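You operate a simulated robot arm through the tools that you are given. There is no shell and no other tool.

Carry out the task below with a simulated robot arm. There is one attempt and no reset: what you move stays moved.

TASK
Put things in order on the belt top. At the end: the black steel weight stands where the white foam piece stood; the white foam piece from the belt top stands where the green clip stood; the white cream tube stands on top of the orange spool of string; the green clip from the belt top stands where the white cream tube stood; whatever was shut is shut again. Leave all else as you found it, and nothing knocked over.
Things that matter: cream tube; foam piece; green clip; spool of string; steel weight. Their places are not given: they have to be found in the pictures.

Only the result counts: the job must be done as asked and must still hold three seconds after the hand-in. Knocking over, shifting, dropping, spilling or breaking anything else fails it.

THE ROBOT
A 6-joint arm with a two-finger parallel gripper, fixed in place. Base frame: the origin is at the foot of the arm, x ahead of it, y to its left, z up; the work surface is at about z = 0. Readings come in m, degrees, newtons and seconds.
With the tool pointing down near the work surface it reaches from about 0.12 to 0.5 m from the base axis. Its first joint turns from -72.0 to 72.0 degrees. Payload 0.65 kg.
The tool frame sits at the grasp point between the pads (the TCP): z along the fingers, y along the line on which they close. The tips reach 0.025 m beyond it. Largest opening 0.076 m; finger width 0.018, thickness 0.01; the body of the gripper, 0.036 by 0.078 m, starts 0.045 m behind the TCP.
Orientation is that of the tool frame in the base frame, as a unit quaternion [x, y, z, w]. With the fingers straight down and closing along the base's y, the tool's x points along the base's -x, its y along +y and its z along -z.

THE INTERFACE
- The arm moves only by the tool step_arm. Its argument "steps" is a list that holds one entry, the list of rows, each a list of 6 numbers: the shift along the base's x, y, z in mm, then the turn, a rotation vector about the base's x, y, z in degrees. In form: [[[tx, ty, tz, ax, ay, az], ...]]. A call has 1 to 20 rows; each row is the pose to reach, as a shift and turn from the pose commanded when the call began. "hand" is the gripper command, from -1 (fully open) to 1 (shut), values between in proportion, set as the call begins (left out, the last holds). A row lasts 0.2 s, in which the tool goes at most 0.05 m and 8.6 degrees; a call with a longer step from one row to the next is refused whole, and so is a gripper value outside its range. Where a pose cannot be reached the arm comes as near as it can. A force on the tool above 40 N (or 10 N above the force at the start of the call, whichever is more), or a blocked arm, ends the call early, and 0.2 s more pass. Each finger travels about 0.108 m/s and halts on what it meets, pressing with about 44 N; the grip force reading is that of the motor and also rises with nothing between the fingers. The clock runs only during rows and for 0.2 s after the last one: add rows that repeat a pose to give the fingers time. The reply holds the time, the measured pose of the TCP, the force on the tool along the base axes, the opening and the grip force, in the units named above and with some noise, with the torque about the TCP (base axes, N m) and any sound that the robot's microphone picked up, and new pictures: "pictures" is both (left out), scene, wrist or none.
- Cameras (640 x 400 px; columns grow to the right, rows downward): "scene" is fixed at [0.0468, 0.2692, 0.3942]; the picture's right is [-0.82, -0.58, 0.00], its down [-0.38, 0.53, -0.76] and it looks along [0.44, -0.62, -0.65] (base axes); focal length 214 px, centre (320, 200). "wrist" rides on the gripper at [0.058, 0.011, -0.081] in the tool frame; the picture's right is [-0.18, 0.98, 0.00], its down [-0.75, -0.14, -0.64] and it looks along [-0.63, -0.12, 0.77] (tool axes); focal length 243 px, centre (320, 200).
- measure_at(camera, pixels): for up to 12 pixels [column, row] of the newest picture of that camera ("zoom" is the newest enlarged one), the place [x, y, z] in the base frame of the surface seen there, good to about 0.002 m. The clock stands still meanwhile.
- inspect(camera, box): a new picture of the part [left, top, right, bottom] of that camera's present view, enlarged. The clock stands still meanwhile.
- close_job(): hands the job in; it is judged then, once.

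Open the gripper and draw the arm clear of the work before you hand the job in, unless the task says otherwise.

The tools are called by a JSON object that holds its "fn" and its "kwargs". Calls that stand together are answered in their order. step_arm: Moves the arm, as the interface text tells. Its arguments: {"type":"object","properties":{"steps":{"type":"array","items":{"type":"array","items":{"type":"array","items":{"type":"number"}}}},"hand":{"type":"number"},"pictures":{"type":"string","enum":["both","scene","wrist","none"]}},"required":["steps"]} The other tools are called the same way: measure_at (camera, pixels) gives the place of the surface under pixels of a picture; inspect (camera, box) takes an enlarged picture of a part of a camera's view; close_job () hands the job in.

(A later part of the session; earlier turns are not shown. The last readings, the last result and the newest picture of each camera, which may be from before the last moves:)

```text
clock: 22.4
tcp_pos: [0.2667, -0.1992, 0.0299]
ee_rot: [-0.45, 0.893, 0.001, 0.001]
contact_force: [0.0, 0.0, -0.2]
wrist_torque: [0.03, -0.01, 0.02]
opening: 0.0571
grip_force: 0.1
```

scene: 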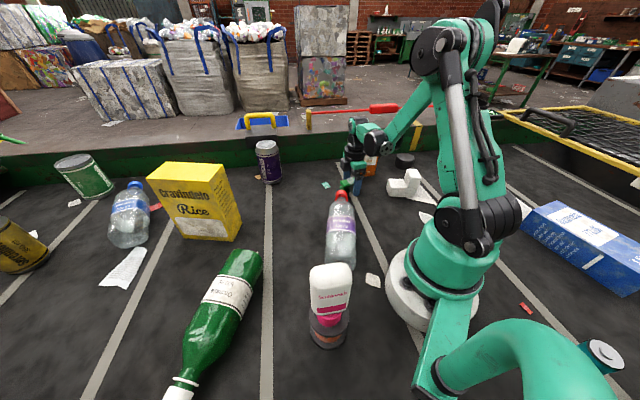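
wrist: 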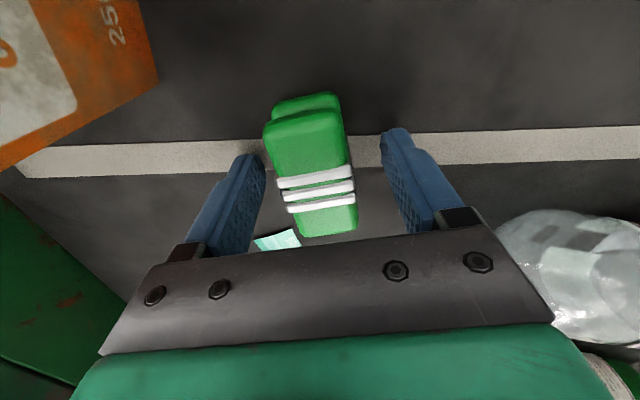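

The fingers straddle the clip with the pads beside its bands. I'll close on it.

{"fn": "step_arm", "kwargs": {"steps": [[[0, 0, 0, 0, 0, 0], [0, 0, 0, 0, 0, 0], [0, 0, 0, 0, 0, 0]]], "hand": 0.55, "pictures": "wrist"}}

```text
clock: 23.2
tcp_pos: [0.2665, -0.1988, 0.0297]
ee_rot: [-0.449, 0.893, 0.0, 0.0]
contact_force: [-0.5, 0.6, 0.6]
wrist_torque: [0.0, -0.01, 0.0]
opening: 0.0292
grip_force: 43.0
```

wrist: 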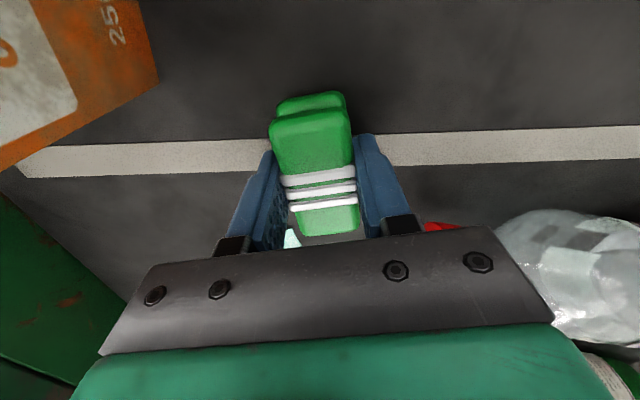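

The clip is gripped (29 mm, 43 N). I'll lift it and carry it to where the tube stood, (0.421,-0.013).

{"fn": "step_arm", "kwargs": {"steps": [[[0, 0, 10, 0, 0, 0], [0, 0, 40, 0, 0, 0], [0, 0, 80, 0, 0, 0], [0, 0, 120, 0, 0, 0], [0, 0, 160, 0, 0, 0], [26, 31, 160, 0, 0, 0], [52, 62, 160, 0, 0, 0], [78, 94, 160, 0, 0, 0], [104, 126, 160, 0, 0, 0], [130, 157, 160, 0, 0, 0], [154, 186.5, 160, 0, 0, 0], [154, 186.5, 160, 0, 0, 0]]], "hand": 0.55}}

```text
clock: 25.8
tcp_pos: [0.4203, -0.0105, 0.1891]
ee_rot: [-0.45, 0.893, 0.0, 0.001]
contact_force: [-0.1, 0.4, 0.0]
wrist_torque: [0.03, 0.01, -0.02]
opening: 0.0292
grip_force: 43.2
```

scene: 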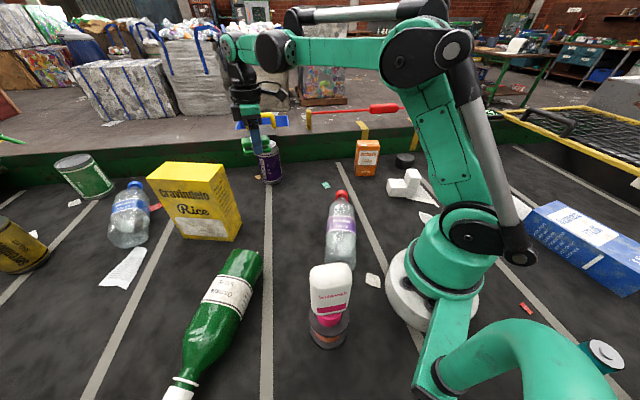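
wrist: 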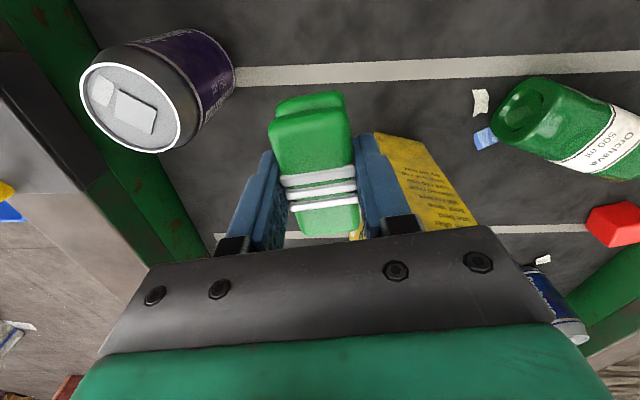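

The clip is held level over the tube's old spot. I'll descend to just above the belt.

{"fn": "step_arm", "kwargs": {"steps": [[[0, 0, -30, 0, 0, 0], [0, 0, -65, 0, 0, 0], [0, 0, -100, 0, 0, 0], [0, 0, -130, 0, 0, 0], [0, 0, -150, 0, 0, 0], [0, 0, -157, 0, 0, 0], [0, 0, -157, 0, 0, 0]]], "hand": 0.55}}

```text
clock: 27.4
tcp_pos: [0.4193, -0.0126, 0.0337]
ee_rot: [-0.45, 0.893, 0.001, 0.001]
contact_force: [0.0, -0.1, -0.5]
wrist_torque: [-0.01, -0.01, 0.02]
opening: 0.0289
grip_force: 42.7
```

scene: 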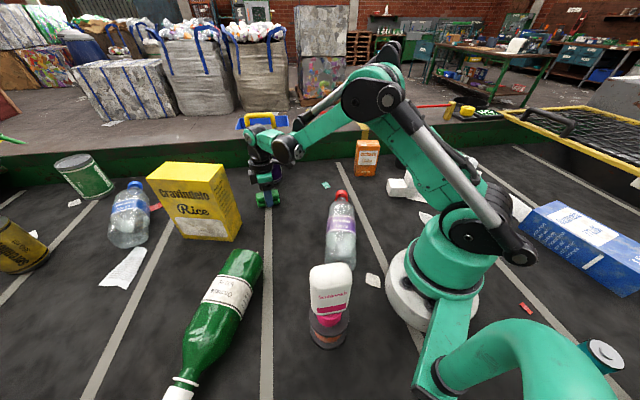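
wrist: 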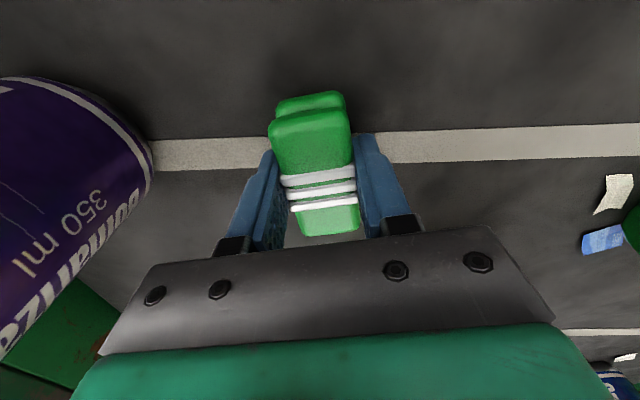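

The clip is about 3 mm above the belt. I'll lower the last bit and check the force.

{"fn": "step_arm", "kwargs": {"steps": [[[0, 0, -1.5, 0, 0, 0], [0, 0, -3, 0, 0, 0], [0, 0, -3, 0, 0, 0]]], "hand": 0.55, "pictures": "none"}}

```text
clock: 28.2
tcp_pos: [0.4201, -0.0126, 0.0297]
ee_rot: [-0.449, 0.893, 0.001, 0.001]
contact_force: [-0.2, -1.2, -1.0]
wrist_torque: [-0.01, -0.01, 0.03]
opening: 0.029
grip_force: 43.1
```

There is no contact force yet, so I'll go down 1 mm more.

{"fn": "step_arm", "kwargs": {"steps": [[[0, 0, -0.6, 0, 0, 0], [0, 0, -1.2, 0, 0, 0], [0, 0, -1.2, 0, 0, 0]]], "hand": 0.55, "pictures": "none"}}

```text
clock: 29.0
tcp_pos: [0.4203, -0.0122, 0.0294]
ee_rot: [-0.449, 0.893, 0.0, 0.0]
contact_force: [0.4, 1.1, 21.1]
wrist_torque: [0.04, 0.01, -0.02]
opening: 0.0292
grip_force: 43.2
```

Contact at 21 N: the clip is on the belt. I'll ease off 0.7 mm and open to a moderate gap.

{"fn": "step_arm", "kwargs": {"steps": [[[0, 0, 0.7, 0, 0, 0], [0, 0, 0.7, 0, 0, 0]]], "hand": 0.55, "pictures": "none"}}

{"fn": "step_arm", "kwargs": {"steps": [[[0, 0, 0, 0, 0, 0], [0, 0, 0, 0, 0, 0], [0, 0, 10, 0, 0, 0], [0, 0, 40, 0, 0, 0], [0, 0, 80, 0, 0, 0], [0, 0, 120, 0, 0, 0], [0, 0, 160, 0, 0, 0], [0, 0, 190, 0, 0, 0]]], "hand": -0.4}}

```text
clock: 29.6
tcp_pos: [0.4208, -0.0116, 0.0299]
ee_rot: [-0.449, 0.893, 0.001, 0.001]
contact_force: [-0.2, -0.1, -0.7]
wrist_torque: [-0.02, 0.0, 0.03]
opening: 0.0291
grip_force: 42.4
```

```text
clock: 31.4
tcp_pos: [0.4217, -0.011, 0.2207]
ee_rot: [-0.45, 0.893, 0.0, 0.0]
contact_force: [0.3, -0.8, 0.6]
wrist_torque: [0.0, -0.03, 0.01]
opening: 0.0534
grip_force: 0.1
```

scene: 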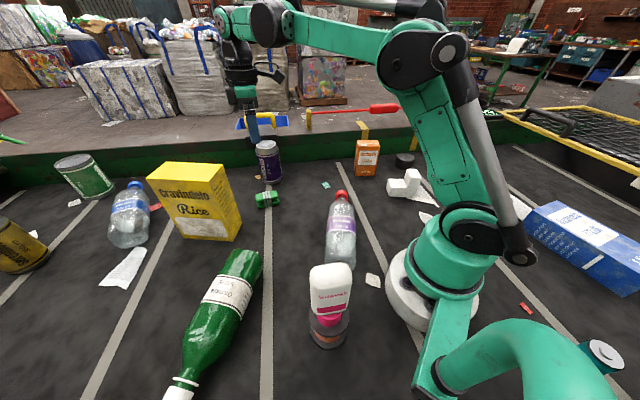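
wrist: 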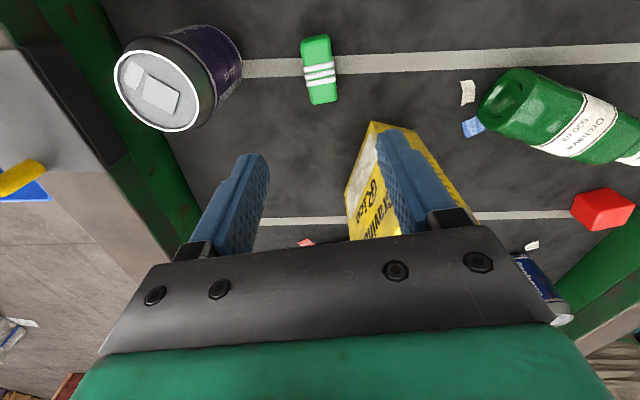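

The clip now stands on the line at (319,70), where the tube was. Next is the foam: I'll move above it near (0.14,-0.265) with yaw ~30° for a closer look.

{"fn": "step_arm", "kwargs": {"steps": [[[-30, -27, 10, 0, 0, -2.5], [-60, -54, 20, 0, 0, -5], [-90, -81, 29, 0, 0, -7.5], [-120, -108, 29, 0, 0, -10], [-150, -135, 29, 0, 0, -12.5], [-180, -162, 29, 0, 0, -15], [-210, -189, 29, 0, 0, -17.5], [-240, -216, 29, 0, 0, -20], [-265, -238, 29, 0, 0, -22], [-281, -252, 29, 0, 0, -23.4], [-281, -252, 29, 0, 0, -23.4]]], "hand": -1}}

```text
clock: 33.8
tcp_pos: [0.1405, -0.2654, 0.2486]
ee_rot: [-0.258, 0.966, 0.0, 0.001]
contact_force: [0.3, -0.1, -0.7]
wrist_torque: [0.0, 0.0, -0.01]
opening: 0.0762
grip_force: 0.1
```

scene: 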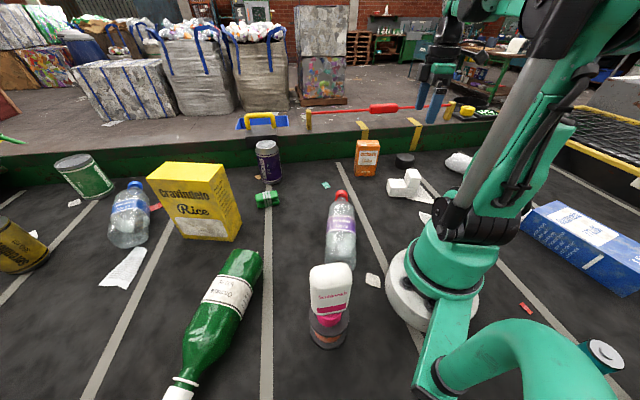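
wrist: 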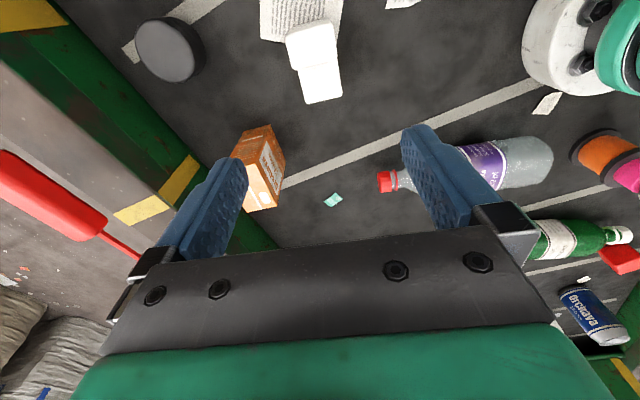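

The foam is at (315,60), with its long axis nearly along the image's vertical. I'll zoom and measure its corners.

{"fn": "inspect", "kwargs": {"camera": "wrist", "box": [255, 5, 375, 115]}}

{"fn": "measure_at", "kwargs": {"camera": "wrist", "pixels": [[289, 38], [330, 24], [335, 52], [295, 66], [313, 45], [302, 75], [338, 65], [306, 101], [341, 95], [322, 85], [299, 70], [337, 60]]}}

{"fn": "inspect", "kwargs": {"camera": "scene", "box": [370, 140, 450, 220]}}

{"fn": "measure_at", "kwargs": {"camera": "scene", "pixels": [[408, 172], [419, 172], [411, 183], [394, 182], [391, 192], [404, 194], [414, 194], [415, 188], [389, 184], [416, 180], [405, 178], [400, 188]]}}

```text
3.64 times, centred on (315, 60) of wrist
```

zoom: 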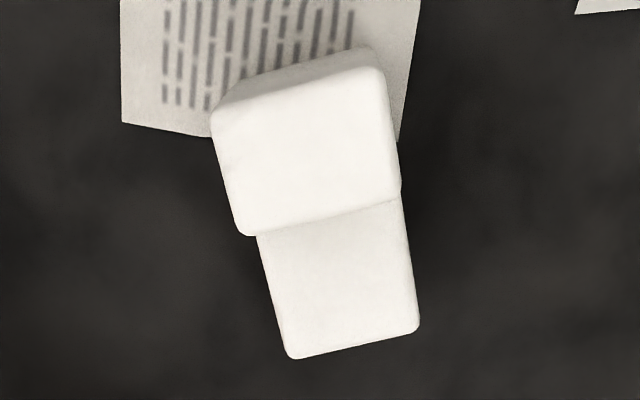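

```text
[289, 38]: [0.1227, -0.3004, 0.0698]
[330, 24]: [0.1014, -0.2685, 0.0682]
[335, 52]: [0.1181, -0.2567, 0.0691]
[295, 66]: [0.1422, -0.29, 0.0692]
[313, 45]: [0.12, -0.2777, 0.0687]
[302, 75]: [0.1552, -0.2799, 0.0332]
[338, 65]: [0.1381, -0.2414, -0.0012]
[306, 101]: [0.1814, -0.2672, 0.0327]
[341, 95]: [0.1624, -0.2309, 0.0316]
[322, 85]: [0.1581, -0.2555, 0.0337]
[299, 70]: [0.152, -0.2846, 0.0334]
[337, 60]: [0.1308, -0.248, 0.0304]
```

```text
5.00 times, centred on (410, 180) of scene
```

zoom: 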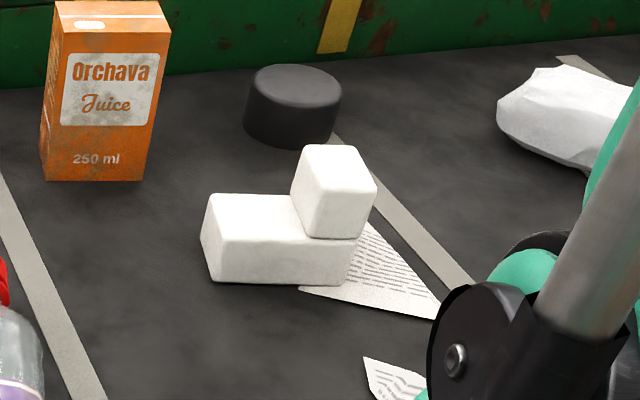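

```text
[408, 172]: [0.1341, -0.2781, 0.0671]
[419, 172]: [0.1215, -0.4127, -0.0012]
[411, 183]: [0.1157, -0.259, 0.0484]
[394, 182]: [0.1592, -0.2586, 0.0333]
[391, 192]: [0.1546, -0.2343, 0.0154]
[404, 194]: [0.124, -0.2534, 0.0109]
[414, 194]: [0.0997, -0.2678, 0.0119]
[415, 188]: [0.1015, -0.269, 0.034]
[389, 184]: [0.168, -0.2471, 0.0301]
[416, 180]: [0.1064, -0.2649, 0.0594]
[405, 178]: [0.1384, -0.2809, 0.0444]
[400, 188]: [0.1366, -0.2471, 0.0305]
```

The foam's footprint centre is about (0.143,-0.267), long axis ~30°, width ~43 mm, upper block top at z 0.070. I'll align over its centre of mass and descend to z≈0.12 for a check.

{"fn": "step_arm", "kwargs": {"steps": [[[-3.4, -5.5, -20, 0, 0, 0], [-3.4, -5.5, -60, 0, 0, 0], [-3.4, -5.5, -100, 0, 0, 0], [-3.4, -5.5, -128, 0, 0, 0], [-3.4, -5.5, -128, 0, 0, 0]]], "hand": -1}}

```text
clock: 35.0
tcp_pos: [0.1366, -0.2704, 0.1193]
ee_rot: [-0.259, 0.966, 0.001, 0.001]
contact_force: [0.1, -0.1, 0.0]
wrist_torque: [-0.02, -0.02, 0.01]
opening: 0.0757
grip_force: 0.0
```

scene: 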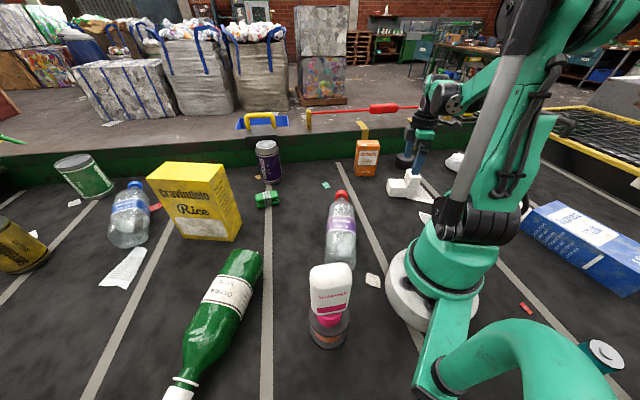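
wrist: 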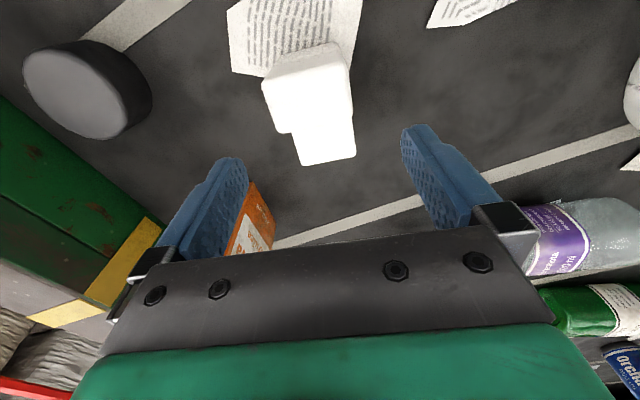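

The foam is between the fingers' projected paths. I'll measure its edges from this close range and zoom.

{"fn": "inspect", "kwargs": {"camera": "wrist", "box": [230, 30, 390, 180]}}

{"fn": "measure_at", "kwargs": {"camera": "wrist", "pixels": [[266, 90], [338, 55], [350, 95], [280, 128], [308, 90], [292, 138], [300, 160], [353, 152], [353, 120], [326, 140], [352, 100], [276, 130]]}}

```text
2.67 times, centred on (310, 105) of wrist
```

zoom: 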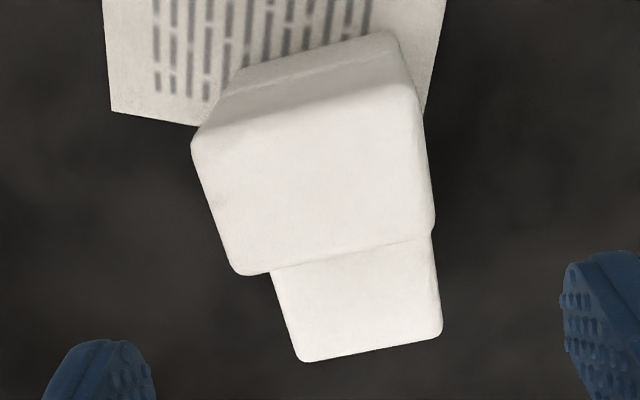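

```text
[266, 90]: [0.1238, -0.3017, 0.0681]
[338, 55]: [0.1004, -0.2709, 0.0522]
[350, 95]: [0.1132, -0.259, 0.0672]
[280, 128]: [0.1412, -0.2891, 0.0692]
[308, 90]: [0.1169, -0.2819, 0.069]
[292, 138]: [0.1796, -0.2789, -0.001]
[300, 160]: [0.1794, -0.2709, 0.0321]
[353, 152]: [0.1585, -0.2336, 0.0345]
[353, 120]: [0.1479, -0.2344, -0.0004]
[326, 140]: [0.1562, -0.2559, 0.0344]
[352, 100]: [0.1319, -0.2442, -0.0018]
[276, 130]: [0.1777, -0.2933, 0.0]
```

Edges confirm the foam is centred between the fingers (b ≈ -0.302). I'll descend to TCP z≈0.034.

{"fn": "step_arm", "kwargs": {"steps": [[[0, 0, -25, 0, 0, 0], [0, 0, -50, 0, 0, 0], [0, 0, -70, 0, 0, 0], [0, 0, -80, 0, 0, 0], [0, 0, -86, 0, 0, 0], [0, 0, -86, 0, 0, 0]]], "hand": -1}}

```text
clock: 36.4
tcp_pos: [0.1366, -0.2697, 0.035]
ee_rot: [-0.258, 0.966, 0.0, 0.0]
contact_force: [0.2, -0.7, 0.5]
wrist_torque: [-0.02, -0.02, 0.0]
opening: 0.076
grip_force: 0.0
```

scene: 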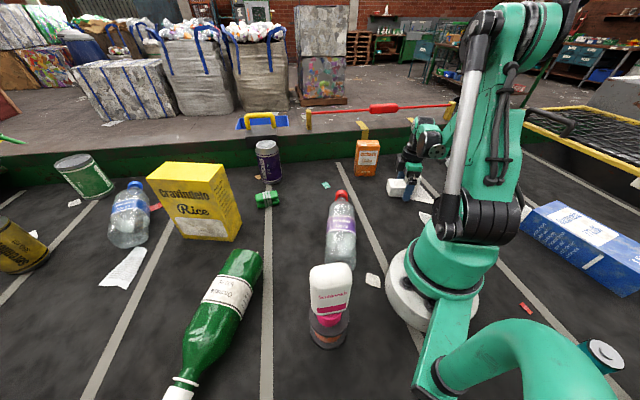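
wrist: 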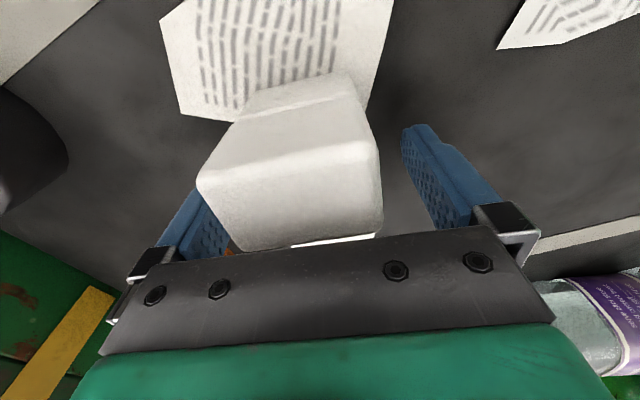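

The fingers straddle the foam. I'll close gently with a target of about 40 mm, since foam may be soft.

{"fn": "step_arm", "kwargs": {"steps": [[[0, 0, 0, 0, 0, 0], [0, 0, 0, 0, 0, 0], [0, 0, 0, 0, 0, 0]]], "hand": -0.05, "pictures": "wrist"}}

```text
clock: 37.2
tcp_pos: [0.1368, -0.2685, 0.0357]
ee_rot: [-0.258, 0.966, 0.001, 0.001]
contact_force: [0.2, 0.3, -0.5]
wrist_torque: [-0.01, 0.0, 0.01]
opening: 0.0437
grip_force: 43.9
```

wrist: 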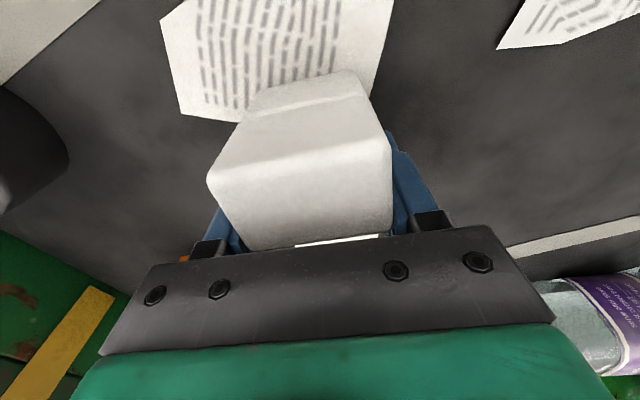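

The foam is gripped at 43.7 mm. I'll lift and carry it over to the clip's old place.

{"fn": "step_arm", "kwargs": {"steps": [[[0, 0, 10, 0, 0, 0], [0, 0, 40, 0, 0, 0], [0, 0, 80, 0, 0, 0], [0, 0, 120, 0, 0, 0], [0, 0, 150, 0, 0, 0], [31, 17, 150, 0, 0, 0], [62, 34.5, 150, 0, 0, 0], [93, 52, 150, 0, 0, 0], [124, 69, 150, 0, 0, 0], [124, 69, 150, 0, 0, 0]]], "hand": -0.05}}

```text
clock: 39.4
tcp_pos: [0.2599, -0.1983, 0.1844]
ee_rot: [-0.259, 0.966, 0.0, 0.001]
contact_force: [0.0, 0.5, -0.3]
wrist_torque: [-0.03, 0.01, -0.01]
opening: 0.0435
grip_force: 43.5
```

scene: 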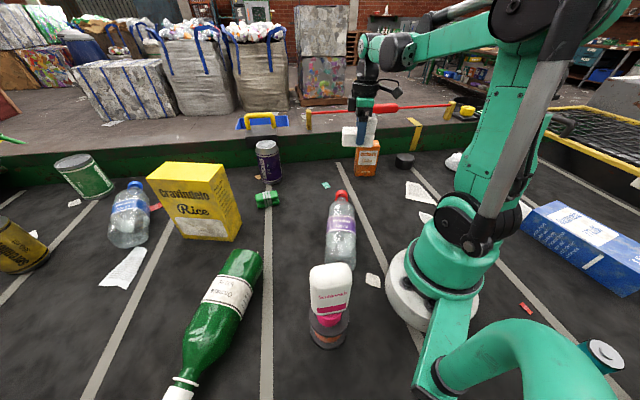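
wrist: 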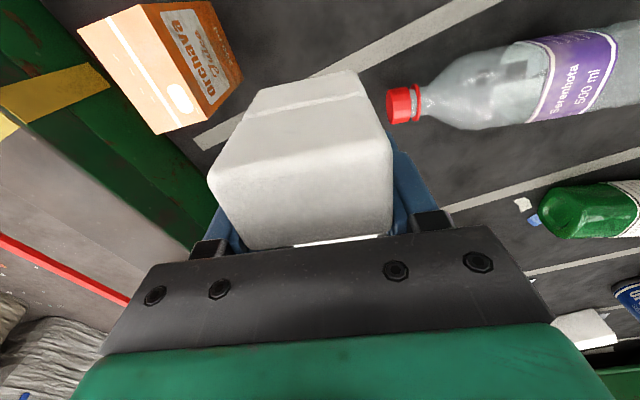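

The foam is held over the clip's old spot. Before lowering I'll measure the cap end and the juice box's near corners for clearance.

{"fn": "measure_at", "kwargs": {"camera": "wrist", "pixels": [[387, 105], [390, 120], [400, 105], [395, 88], [238, 80], [225, 40], [190, 130], [215, 110], [240, 85], [212, 5], [300, 88], [355, 78]]}}

{"fn": "inspect", "kwargs": {"camera": "scene", "box": [320, 110, 400, 210]}}

```text
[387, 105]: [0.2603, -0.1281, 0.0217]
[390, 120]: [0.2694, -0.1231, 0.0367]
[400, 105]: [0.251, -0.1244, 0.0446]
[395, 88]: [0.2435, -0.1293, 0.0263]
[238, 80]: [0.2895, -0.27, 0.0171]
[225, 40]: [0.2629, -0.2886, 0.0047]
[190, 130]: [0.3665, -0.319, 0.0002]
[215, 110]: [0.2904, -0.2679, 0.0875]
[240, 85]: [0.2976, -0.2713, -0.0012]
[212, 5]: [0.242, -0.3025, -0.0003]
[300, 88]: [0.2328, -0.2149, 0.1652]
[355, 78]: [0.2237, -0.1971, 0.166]
```

```text
4.00 times, centred on (360, 160) of scene
```

zoom: 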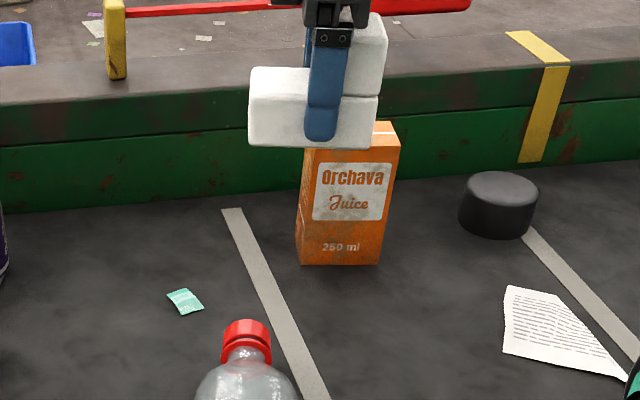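

Clearances are 40 mm or more on both sides. I'll lower the foam to about 2 mm above the belt.

{"fn": "step_arm", "kwargs": {"steps": [[[0, 0, -30, 0, 0, 0], [0, 0, -65, 0, 0, 0], [0, 0, -100, 0, 0, 0], [0, 0, -125, 0, 0, 0], [0, 0, -142, 0, 0, 0], [0, 0, -148, 0, 0, 0], [0, 0, -148, 0, 0, 0]]], "hand": -0.05}}

```text
clock: 41.0
tcp_pos: [0.2593, -0.2014, 0.0363]
ee_rot: [-0.258, 0.966, 0.0, 0.0]
contact_force: [0.0, 0.0, 0.0]
wrist_torque: [0.01, 0.04, -0.02]
opening: 0.0435
grip_force: 43.8
```

scene: 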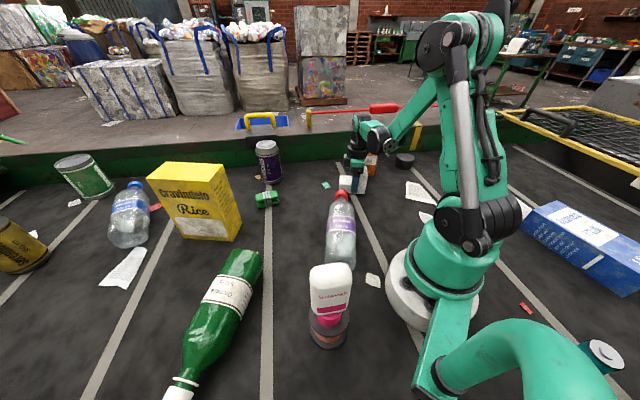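
wrist: 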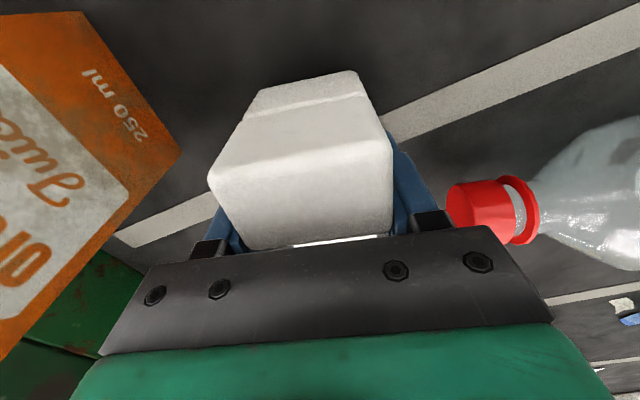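

The foam is about 2 mm above the belt. I'll lower it in small steps until contact.

{"fn": "step_arm", "kwargs": {"steps": [[[0, 0, -1, 0, 0, 0], [0, 0, -2, 0, 0, 0], [0, 0, -2.5, 0, 0, 0], [0, 0, -2.5, 0, 0, 0]]], "hand": -0.05, "pictures": "none"}}

```text
clock: 42.0
tcp_pos: [0.2599, -0.2015, 0.0347]
ee_rot: [-0.258, 0.966, 0.0, 0.001]
contact_force: [-1.1, -0.7, 19.7]
wrist_torque: [0.14, -0.15, 0.03]
opening: 0.0436
grip_force: 44.1
```

Contact at ~20 N. I'll ease off 0.7 mm, then open slightly and check.

{"fn": "step_arm", "kwargs": {"steps": [[[0, 0, 0.7, 0, 0, 0], [0, 0, 0.7, 0, 0, 0]]], "hand": -0.05, "pictures": "none"}}

{"fn": "step_arm", "kwargs": {"steps": [[[0, 0, 0, 0, 0, 0], [0, 0, 0, 0, 0, 0], [0, 0, 0, 0, 0, 0]]], "hand": -0.6}}

```text
clock: 42.6
tcp_pos: [0.2611, -0.2007, 0.036]
ee_rot: [-0.259, 0.966, 0.0, 0.001]
contact_force: [-0.4, 0.1, -0.6]
wrist_torque: [0.02, 0.02, 0.0]
opening: 0.0436
grip_force: 43.3
```

```text
clock: 43.4
tcp_pos: [0.2599, -0.2013, 0.0355]
ee_rot: [-0.259, 0.966, 0.0, 0.001]
contact_force: [0.9, -1.2, -0.2]
wrist_torque: [-0.02, 0.0, 0.0]
opening: 0.0609
grip_force: 0.1
```

scene: 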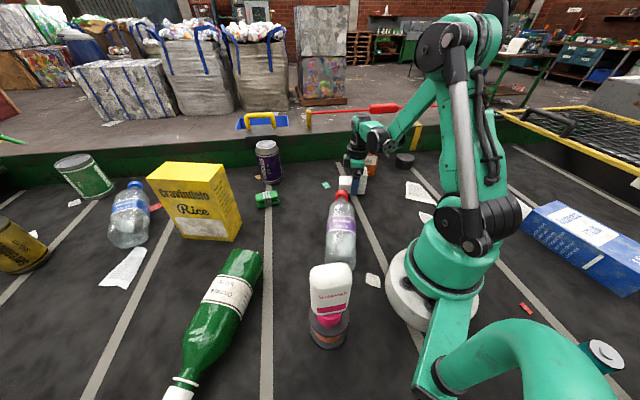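
wrist: 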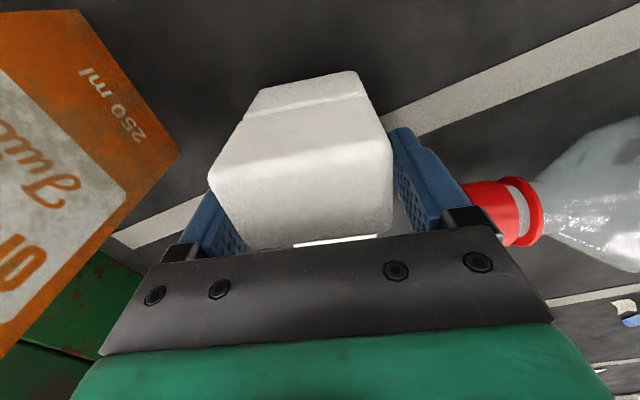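

The foam is released (opening 61 mm) and stands. I'll rise straight up.

{"fn": "step_arm", "kwargs": {"steps": [[[0, 0, 10, 0, 0, 0], [0, 0, 35, 0, 0, 0], [0, 0, 70, 0, 0, 0], [0, 0, 110, 0, 0, 0], [0, 0, 150, 0, 0, 0], [0, 0, 190, 0, 0, 0], [0, 0, 190, 0, 0, 0]]], "hand": -0.6}}

```text
clock: 45.0
tcp_pos: [0.2596, -0.2024, 0.2242]
ee_rot: [-0.258, 0.966, 0.0, 0.001]
contact_force: [0.2, 0.9, -0.3]
wrist_torque: [0.01, 0.0, 0.03]
opening: 0.0608
grip_force: 0.2
```

scene: 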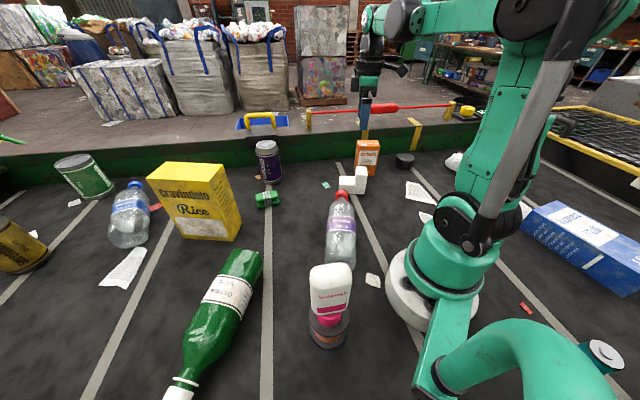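
wrist: 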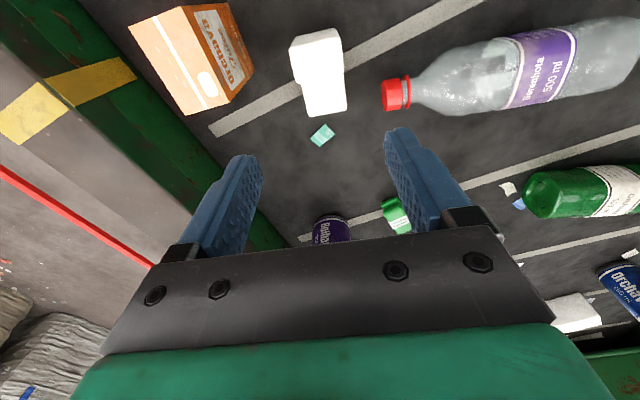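

The foam stands at the clip's old spot. Now the weight near (0.18,-0.415): I'll move above it at a safe height to look at it and the rail beside it.

{"fn": "step_arm", "kwargs": {"steps": [[[-10, -33, 20, 0, 0, 0], [-21, -66, 25, 0, 0, 0], [-32, -99, 25, 0, 0, 0], [-43, -132, 25, 0, 0, 0], [-54, -160, 25, 0, 0, 0], [-54, -160, 25, 0, 0, 0]]], "hand": -1}}

```text
clock: 46.4
tcp_pos: [0.2054, -0.3605, 0.2489]
ee_rot: [-0.259, 0.966, -0.001, 0.002]
contact_force: [0.6, 0.2, -0.1]
wrist_torque: [0.0, -0.02, 0.02]
opening: 0.076
grip_force: 0.1
```

scene: 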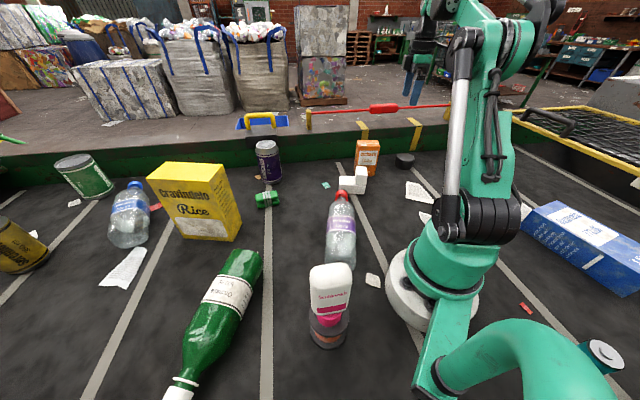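
wrist: 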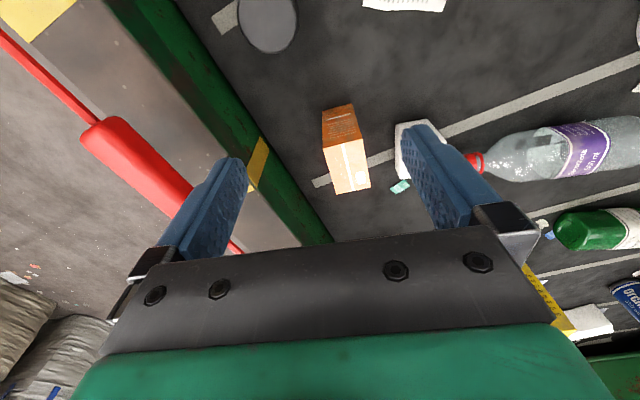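

The weight shows at (268,18) with the green rail left of it. I'll measure the rail and the weight from here.

{"fn": "measure_at", "kwargs": {"camera": "wrist", "pixels": [[235, 90], [210, 60], [190, 20], [160, 40], [120, 40], [268, 12], [250, 40], [285, 45], [268, 47], [240, 15], [297, 15], [268, 30]]}}

{"fn": "inspect", "kwargs": {"camera": "scene", "box": [360, 120, 440, 200]}}

```text
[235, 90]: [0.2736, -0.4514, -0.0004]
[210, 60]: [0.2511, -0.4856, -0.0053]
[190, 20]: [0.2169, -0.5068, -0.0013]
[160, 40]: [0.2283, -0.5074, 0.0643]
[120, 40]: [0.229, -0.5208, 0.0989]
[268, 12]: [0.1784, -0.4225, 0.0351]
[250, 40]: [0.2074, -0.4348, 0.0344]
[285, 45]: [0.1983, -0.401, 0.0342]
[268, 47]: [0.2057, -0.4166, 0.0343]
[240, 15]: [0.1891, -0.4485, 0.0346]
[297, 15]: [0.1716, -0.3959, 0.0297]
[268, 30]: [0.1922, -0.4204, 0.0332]
```

```text
5.00 times, centred on (400, 160) of scene
```

zoom: 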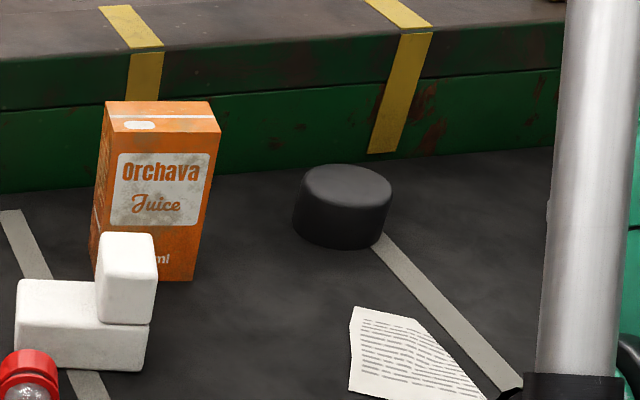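

The rail is at y≈-0.507 (top z 0.099) and the weight's centre is about (0.182,-0.422), radius ~27 mm, top z 0.0345. I'll go above it at z≈0.12 for a close check.

{"fn": "step_arm", "kwargs": {"steps": [[[-12, -30, -20, 0, 0, 0], [-24.6, -60.5, -40, 0, 0, 0], [-24.6, -60.5, -80, 0, 0, 0], [-24.6, -60.5, -115, 0, 0, 0], [-24.6, -60.5, -130, 0, 0, 0], [-24.6, -60.5, -130, 0, 0, 0]]], "hand": -1}}

```text
clock: 47.8
tcp_pos: [0.1827, -0.4223, 0.1185]
ee_rot: [-0.258, 0.966, 0.001, 0.001]
contact_force: [-1.2, 0.7, -0.2]
wrist_torque: [0.01, 0.01, 0.0]
opening: 0.076
grip_force: 0.0
```

scene: 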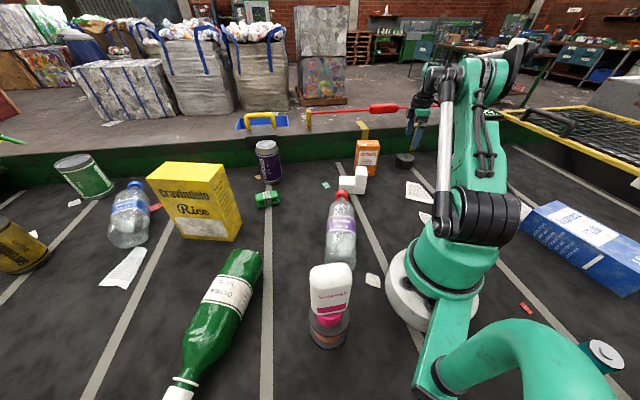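
wrist: 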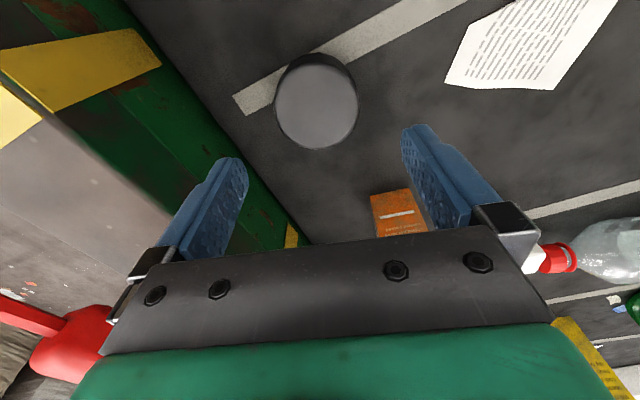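

The weight is at (316,102), well between the fingers. I'll measure its rim from here.

{"fn": "measure_at", "kwargs": {"camera": "wrist", "pixels": [[316, 105], [278, 100], [354, 100], [316, 70], [316, 145], [290, 132], [345, 132], [288, 75], [346, 75], [316, 57], [230, 240], [190, 160]]}}

{"fn": "inspect", "kwargs": {"camera": "wrist", "box": [250, 40, 390, 160]}}

```text
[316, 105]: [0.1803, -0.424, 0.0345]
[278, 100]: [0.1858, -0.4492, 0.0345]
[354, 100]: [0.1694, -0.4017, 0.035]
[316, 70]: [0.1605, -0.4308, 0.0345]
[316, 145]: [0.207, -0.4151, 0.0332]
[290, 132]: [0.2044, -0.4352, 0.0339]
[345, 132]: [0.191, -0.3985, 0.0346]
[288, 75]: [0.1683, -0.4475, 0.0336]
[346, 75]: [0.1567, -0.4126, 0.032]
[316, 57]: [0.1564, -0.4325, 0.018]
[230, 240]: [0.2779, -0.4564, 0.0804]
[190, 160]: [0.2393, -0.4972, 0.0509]
```

```text
3.33 times, centred on (320, 100) of wrist
```

zoom: 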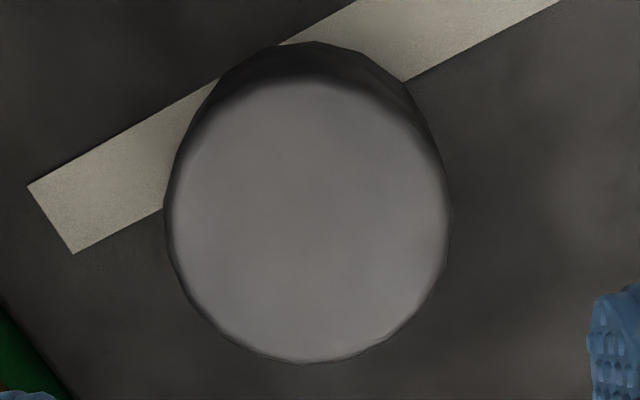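

The weight's centre is about (0.1815,-0.4235), diameter ~55 mm. I'll shift 1.5 mm and descend to TCP z≈0.03.

{"fn": "step_arm", "kwargs": {"steps": [[[-0.5, -1.5, -25, 0, 0, 0], [-0.5, -1.5, -50, 0, 0, 0], [-0.5, -1.5, -70, 0, 0, 0], [-0.5, -1.5, -82, 0, 0, 0], [-0.5, -1.5, -89, 0, 0, 0], [-0.5, -1.5, -89, 0, 0, 0]]], "hand": -1}}

```text
clock: 49.2
tcp_pos: [0.1795, -0.4217, 0.0309]
ee_rot: [-0.259, 0.966, 0.001, 0.001]
contact_force: [-0.1, -0.6, -0.9]
wrist_torque: [-0.03, 0.0, 0.01]
opening: 0.076
grip_force: 0.0
```

scene: 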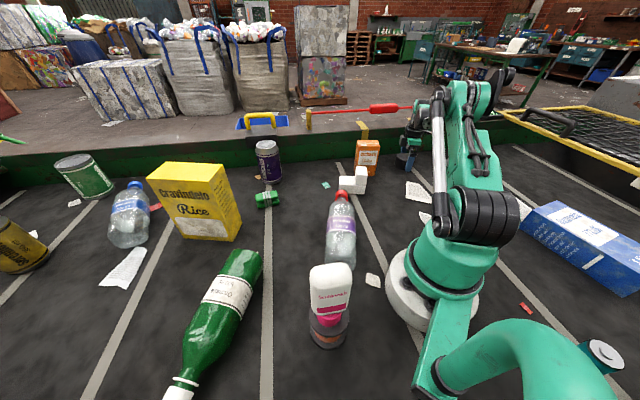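
wrist: 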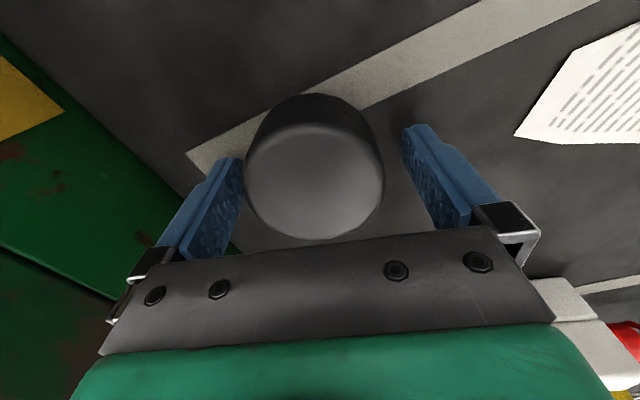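

The weight sits centred between the pads (top disc centre (315,182)). I'll close on it.

{"fn": "step_arm", "kwargs": {"steps": [[[0, 0, 0, 0, 0, 0], [0, 0, 0, 0, 0, 0], [0, 0, 0, 0, 0, 0]]], "hand": 0.2, "pictures": "wrist"}}

```text
clock: 50.0
tcp_pos: [0.1811, -0.4233, 0.0313]
ee_rot: [-0.26, 0.966, 0.0, 0.001]
contact_force: [1.0, -1.1, -0.6]
wrist_torque: [-0.08, -0.09, -0.01]
opening: 0.0587
grip_force: 43.8
```

wrist: 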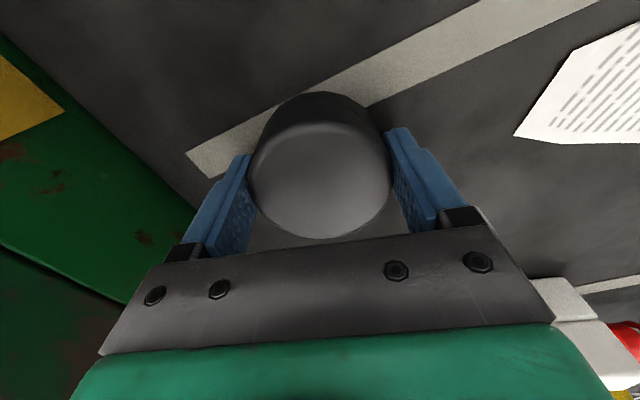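

The weight is gripped at 58.7 mm. I'll lift it a little first to check that it doesn't slip.

{"fn": "step_arm", "kwargs": {"steps": [[[0, 0, 5, 0, 0, 0], [0, 0, 15, 0, 0, 0], [0, 0, 30, 0, 0, 0], [0, 0, 30, 0, 0, 0]]], "hand": 0.2}}

```text
clock: 51.0
tcp_pos: [0.1818, -0.422, 0.0615]
ee_rot: [-0.259, 0.966, 0.0, 0.0]
contact_force: [-0.9, -0.1, -5.8]
wrist_torque: [-0.02, 0.05, 0.01]
opening: 0.0589
grip_force: 43.7
```

scene: 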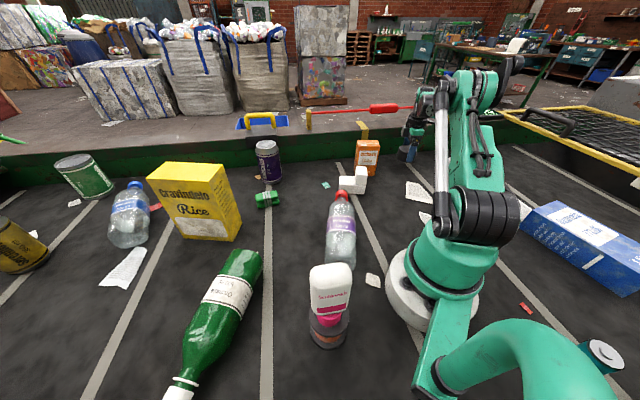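
wrist: 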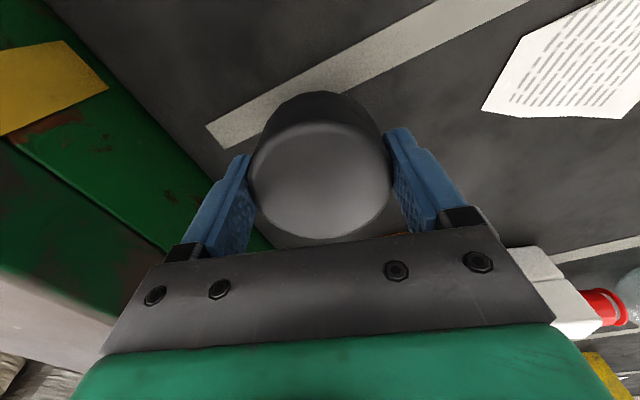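

It's held firmly (about 5.8 N of load). I'll raise it to z≈0.15 and carry it to the foam's old place (0.1426,-0.267).

{"fn": "step_arm", "kwargs": {"steps": [[[0, 0, 25, 0, 0, 0], [0, 0, 55, 0, 0, 0], [0, 0, 85, 0, 0, 0], [-8, 31, 90, 0, 0, 0], [-16, 63, 90, 0, 0, 0], [-24, 95, 90, 0, 0, 0], [-32, 127, 90, 0, 0, 0], [-39, 156.5, 90, 0, 0, 0], [-39, 156.5, 90, 0, 0, 0]]], "hand": 0.2}}

```text
clock: 53.0
tcp_pos: [0.143, -0.2658, 0.1514]
ee_rot: [-0.259, 0.966, 0.0, 0.001]
contact_force: [-1.2, -0.4, -5.8]
wrist_torque: [0.02, -0.02, -0.01]
opening: 0.0587
grip_force: 44.3
```

scene: 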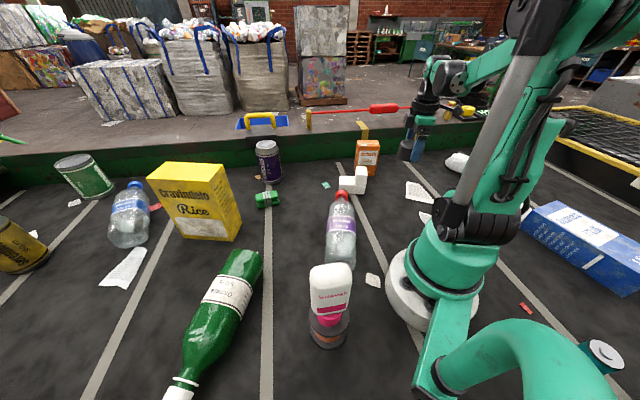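
wrist: 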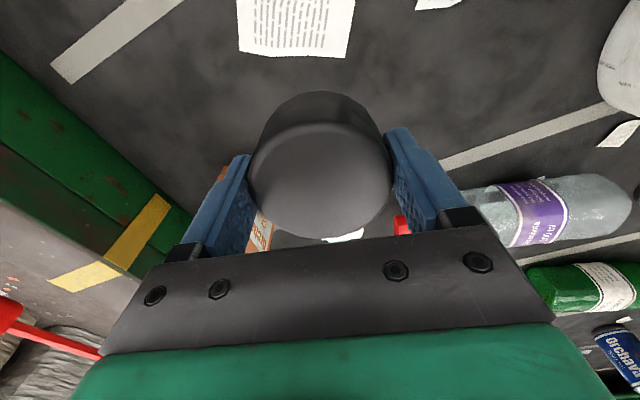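

The weight is over the foam's old place. I'll lower to about 3 mm above the belt.

{"fn": "step_arm", "kwargs": {"steps": [[[0, 0, -30, 0, 0, 0], [0, 0, -60, 0, 0, 0], [0, 0, -90, 0, 0, 0], [0, 0, -108, 0, 0, 0], [0, 0, -117, 0, 0, 0], [0, 0, -117, 0, 0, 0]]], "hand": 0.2}}

```text
clock: 54.4
tcp_pos: [0.142, -0.2673, 0.0341]
ee_rot: [-0.259, 0.966, 0.001, 0.001]
contact_force: [-0.4, -0.2, -6.0]
wrist_torque: [0.02, 0.02, -0.02]
opening: 0.0589
grip_force: 43.7
```

scene: 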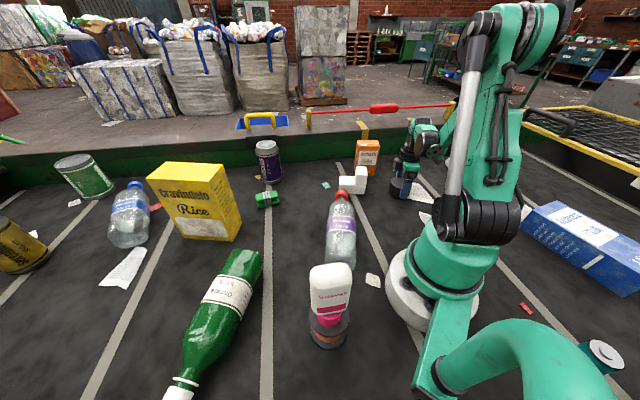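
wrist: 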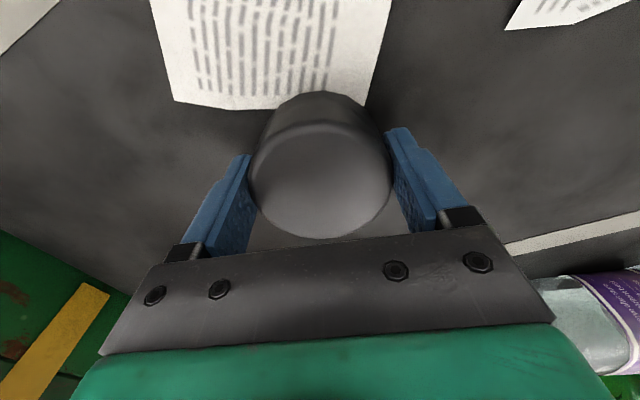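

The weight hangs ~3 mm over the belt with a -6 N load. I'll lower in small steps until the load transfers.

{"fn": "step_arm", "kwargs": {"steps": [[[0, 0, -1.5, 0, 0, 0], [0, 0, -2.8, 0, 0, 0], [0, 0, -2.8, 0, 0, 0]]], "hand": 0.2, "pictures": "none"}}

```text
clock: 55.2
tcp_pos: [0.143, -0.2668, 0.0306]
ee_rot: [-0.259, 0.966, 0.0, 0.0]
contact_force: [-0.6, -0.1, -6.9]
wrist_torque: [-0.02, -0.02, -0.01]
opening: 0.0586
grip_force: 44.2
```

The load is still carried by the gripper. I'll go down another 1 mm.

{"fn": "step_arm", "kwargs": {"steps": [[[0, 0, -0.5, 0, 0, 0], [0, 0, -1, 0, 0, 0], [0, 0, -1, 0, 0, 0]]], "hand": 0.2, "pictures": "none"}}

```text
clock: 56.0
tcp_pos: [0.1432, -0.2671, 0.0298]
ee_rot: [-0.259, 0.966, 0.001, 0.001]
contact_force: [-2.1, -1.1, 40.2]
wrist_torque: [0.05, -0.01, 0.05]
opening: 0.0588
grip_force: 43.9
```

The weight is on the belt (force up to 40 N). I'll ease off 0.8 mm and check.

{"fn": "step_arm", "kwargs": {"steps": [[[0, 0, 0.8, 0, 0, 0], [0, 0, 0.8, 0, 0, 0]]], "hand": 0.2, "pictures": "none"}}

```text
clock: 56.6
tcp_pos: [0.1424, -0.2667, 0.0314]
ee_rot: [-0.259, 0.966, 0.001, 0.0]
contact_force: [-0.1, -0.1, -6.1]
wrist_torque: [0.01, 0.03, 0.01]
opening: 0.059
grip_force: 43.7
```

That lifted it by a hair again. I'll lower 0.4 mm, then release.

{"fn": "step_arm", "kwargs": {"steps": [[[0, 0, -0.4, 0, 0, 0], [0, 0, -0.4, 0, 0, 0]]], "hand": 0.2, "pictures": "none"}}

{"fn": "step_arm", "kwargs": {"steps": [[[0, 0, 0, 0, 0, 0], [0, 0, 0, 0, 0, 0], [0, 0, 0, 0, 0, 0]]], "hand": -1}}

```text
clock: 57.2
tcp_pos: [0.1426, -0.2657, 0.0309]
ee_rot: [-0.259, 0.966, 0.001, 0.001]
contact_force: [-0.3, 0.3, -5.5]
wrist_torque: [-0.04, 0.02, -0.01]
opening: 0.0589
grip_force: 44.2
```

```text
clock: 58.0
tcp_pos: [0.1432, -0.2664, 0.0304]
ee_rot: [-0.259, 0.966, 0.001, 0.0]
contact_force: [-0.1, 0.1, 0.4]
wrist_torque: [0.02, 0.03, -0.03]
opening: 0.0763
grip_force: 0.1
```

scene: 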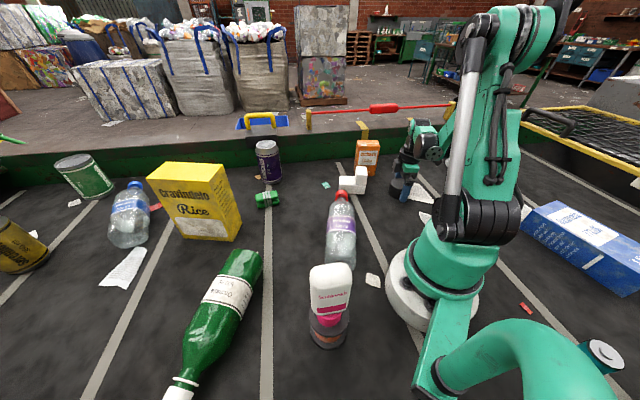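
wrist: 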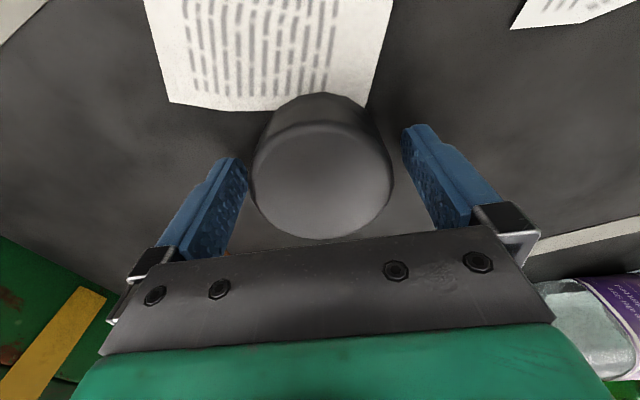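

The weight is released and stands. I'll rise straight up and then look over everything.

{"fn": "step_arm", "kwargs": {"steps": [[[0, 0, 15, 0, 0, 0], [0, 0, 45, 0, 0, 0], [0, 0, 85, 0, 0, 0], [0, 0, 125, 0, 0, 0], [0, 0, 165, 0, 0, 0], [0, 0, 205, 0, 0, 0], [0, 0, 240, 0, 0, 0], [0, 0, 240, 0, 0, 0]]], "hand": -1}}

```text
clock: 59.8
tcp_pos: [0.1411, -0.2644, 0.271]
ee_rot: [-0.259, 0.966, 0.0, 0.001]
contact_force: [-1.2, -0.4, 0.4]
wrist_torque: [0.0, 0.02, 0.0]
opening: 0.0761
grip_force: 0.1
```

scene: 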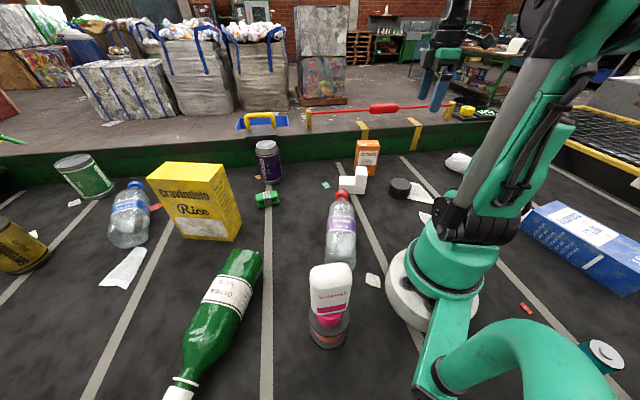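
wrist: 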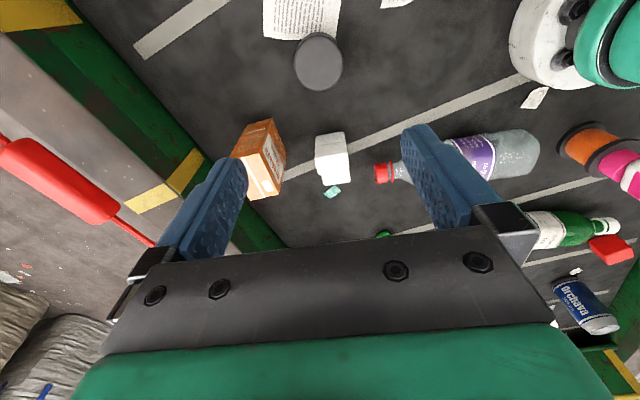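

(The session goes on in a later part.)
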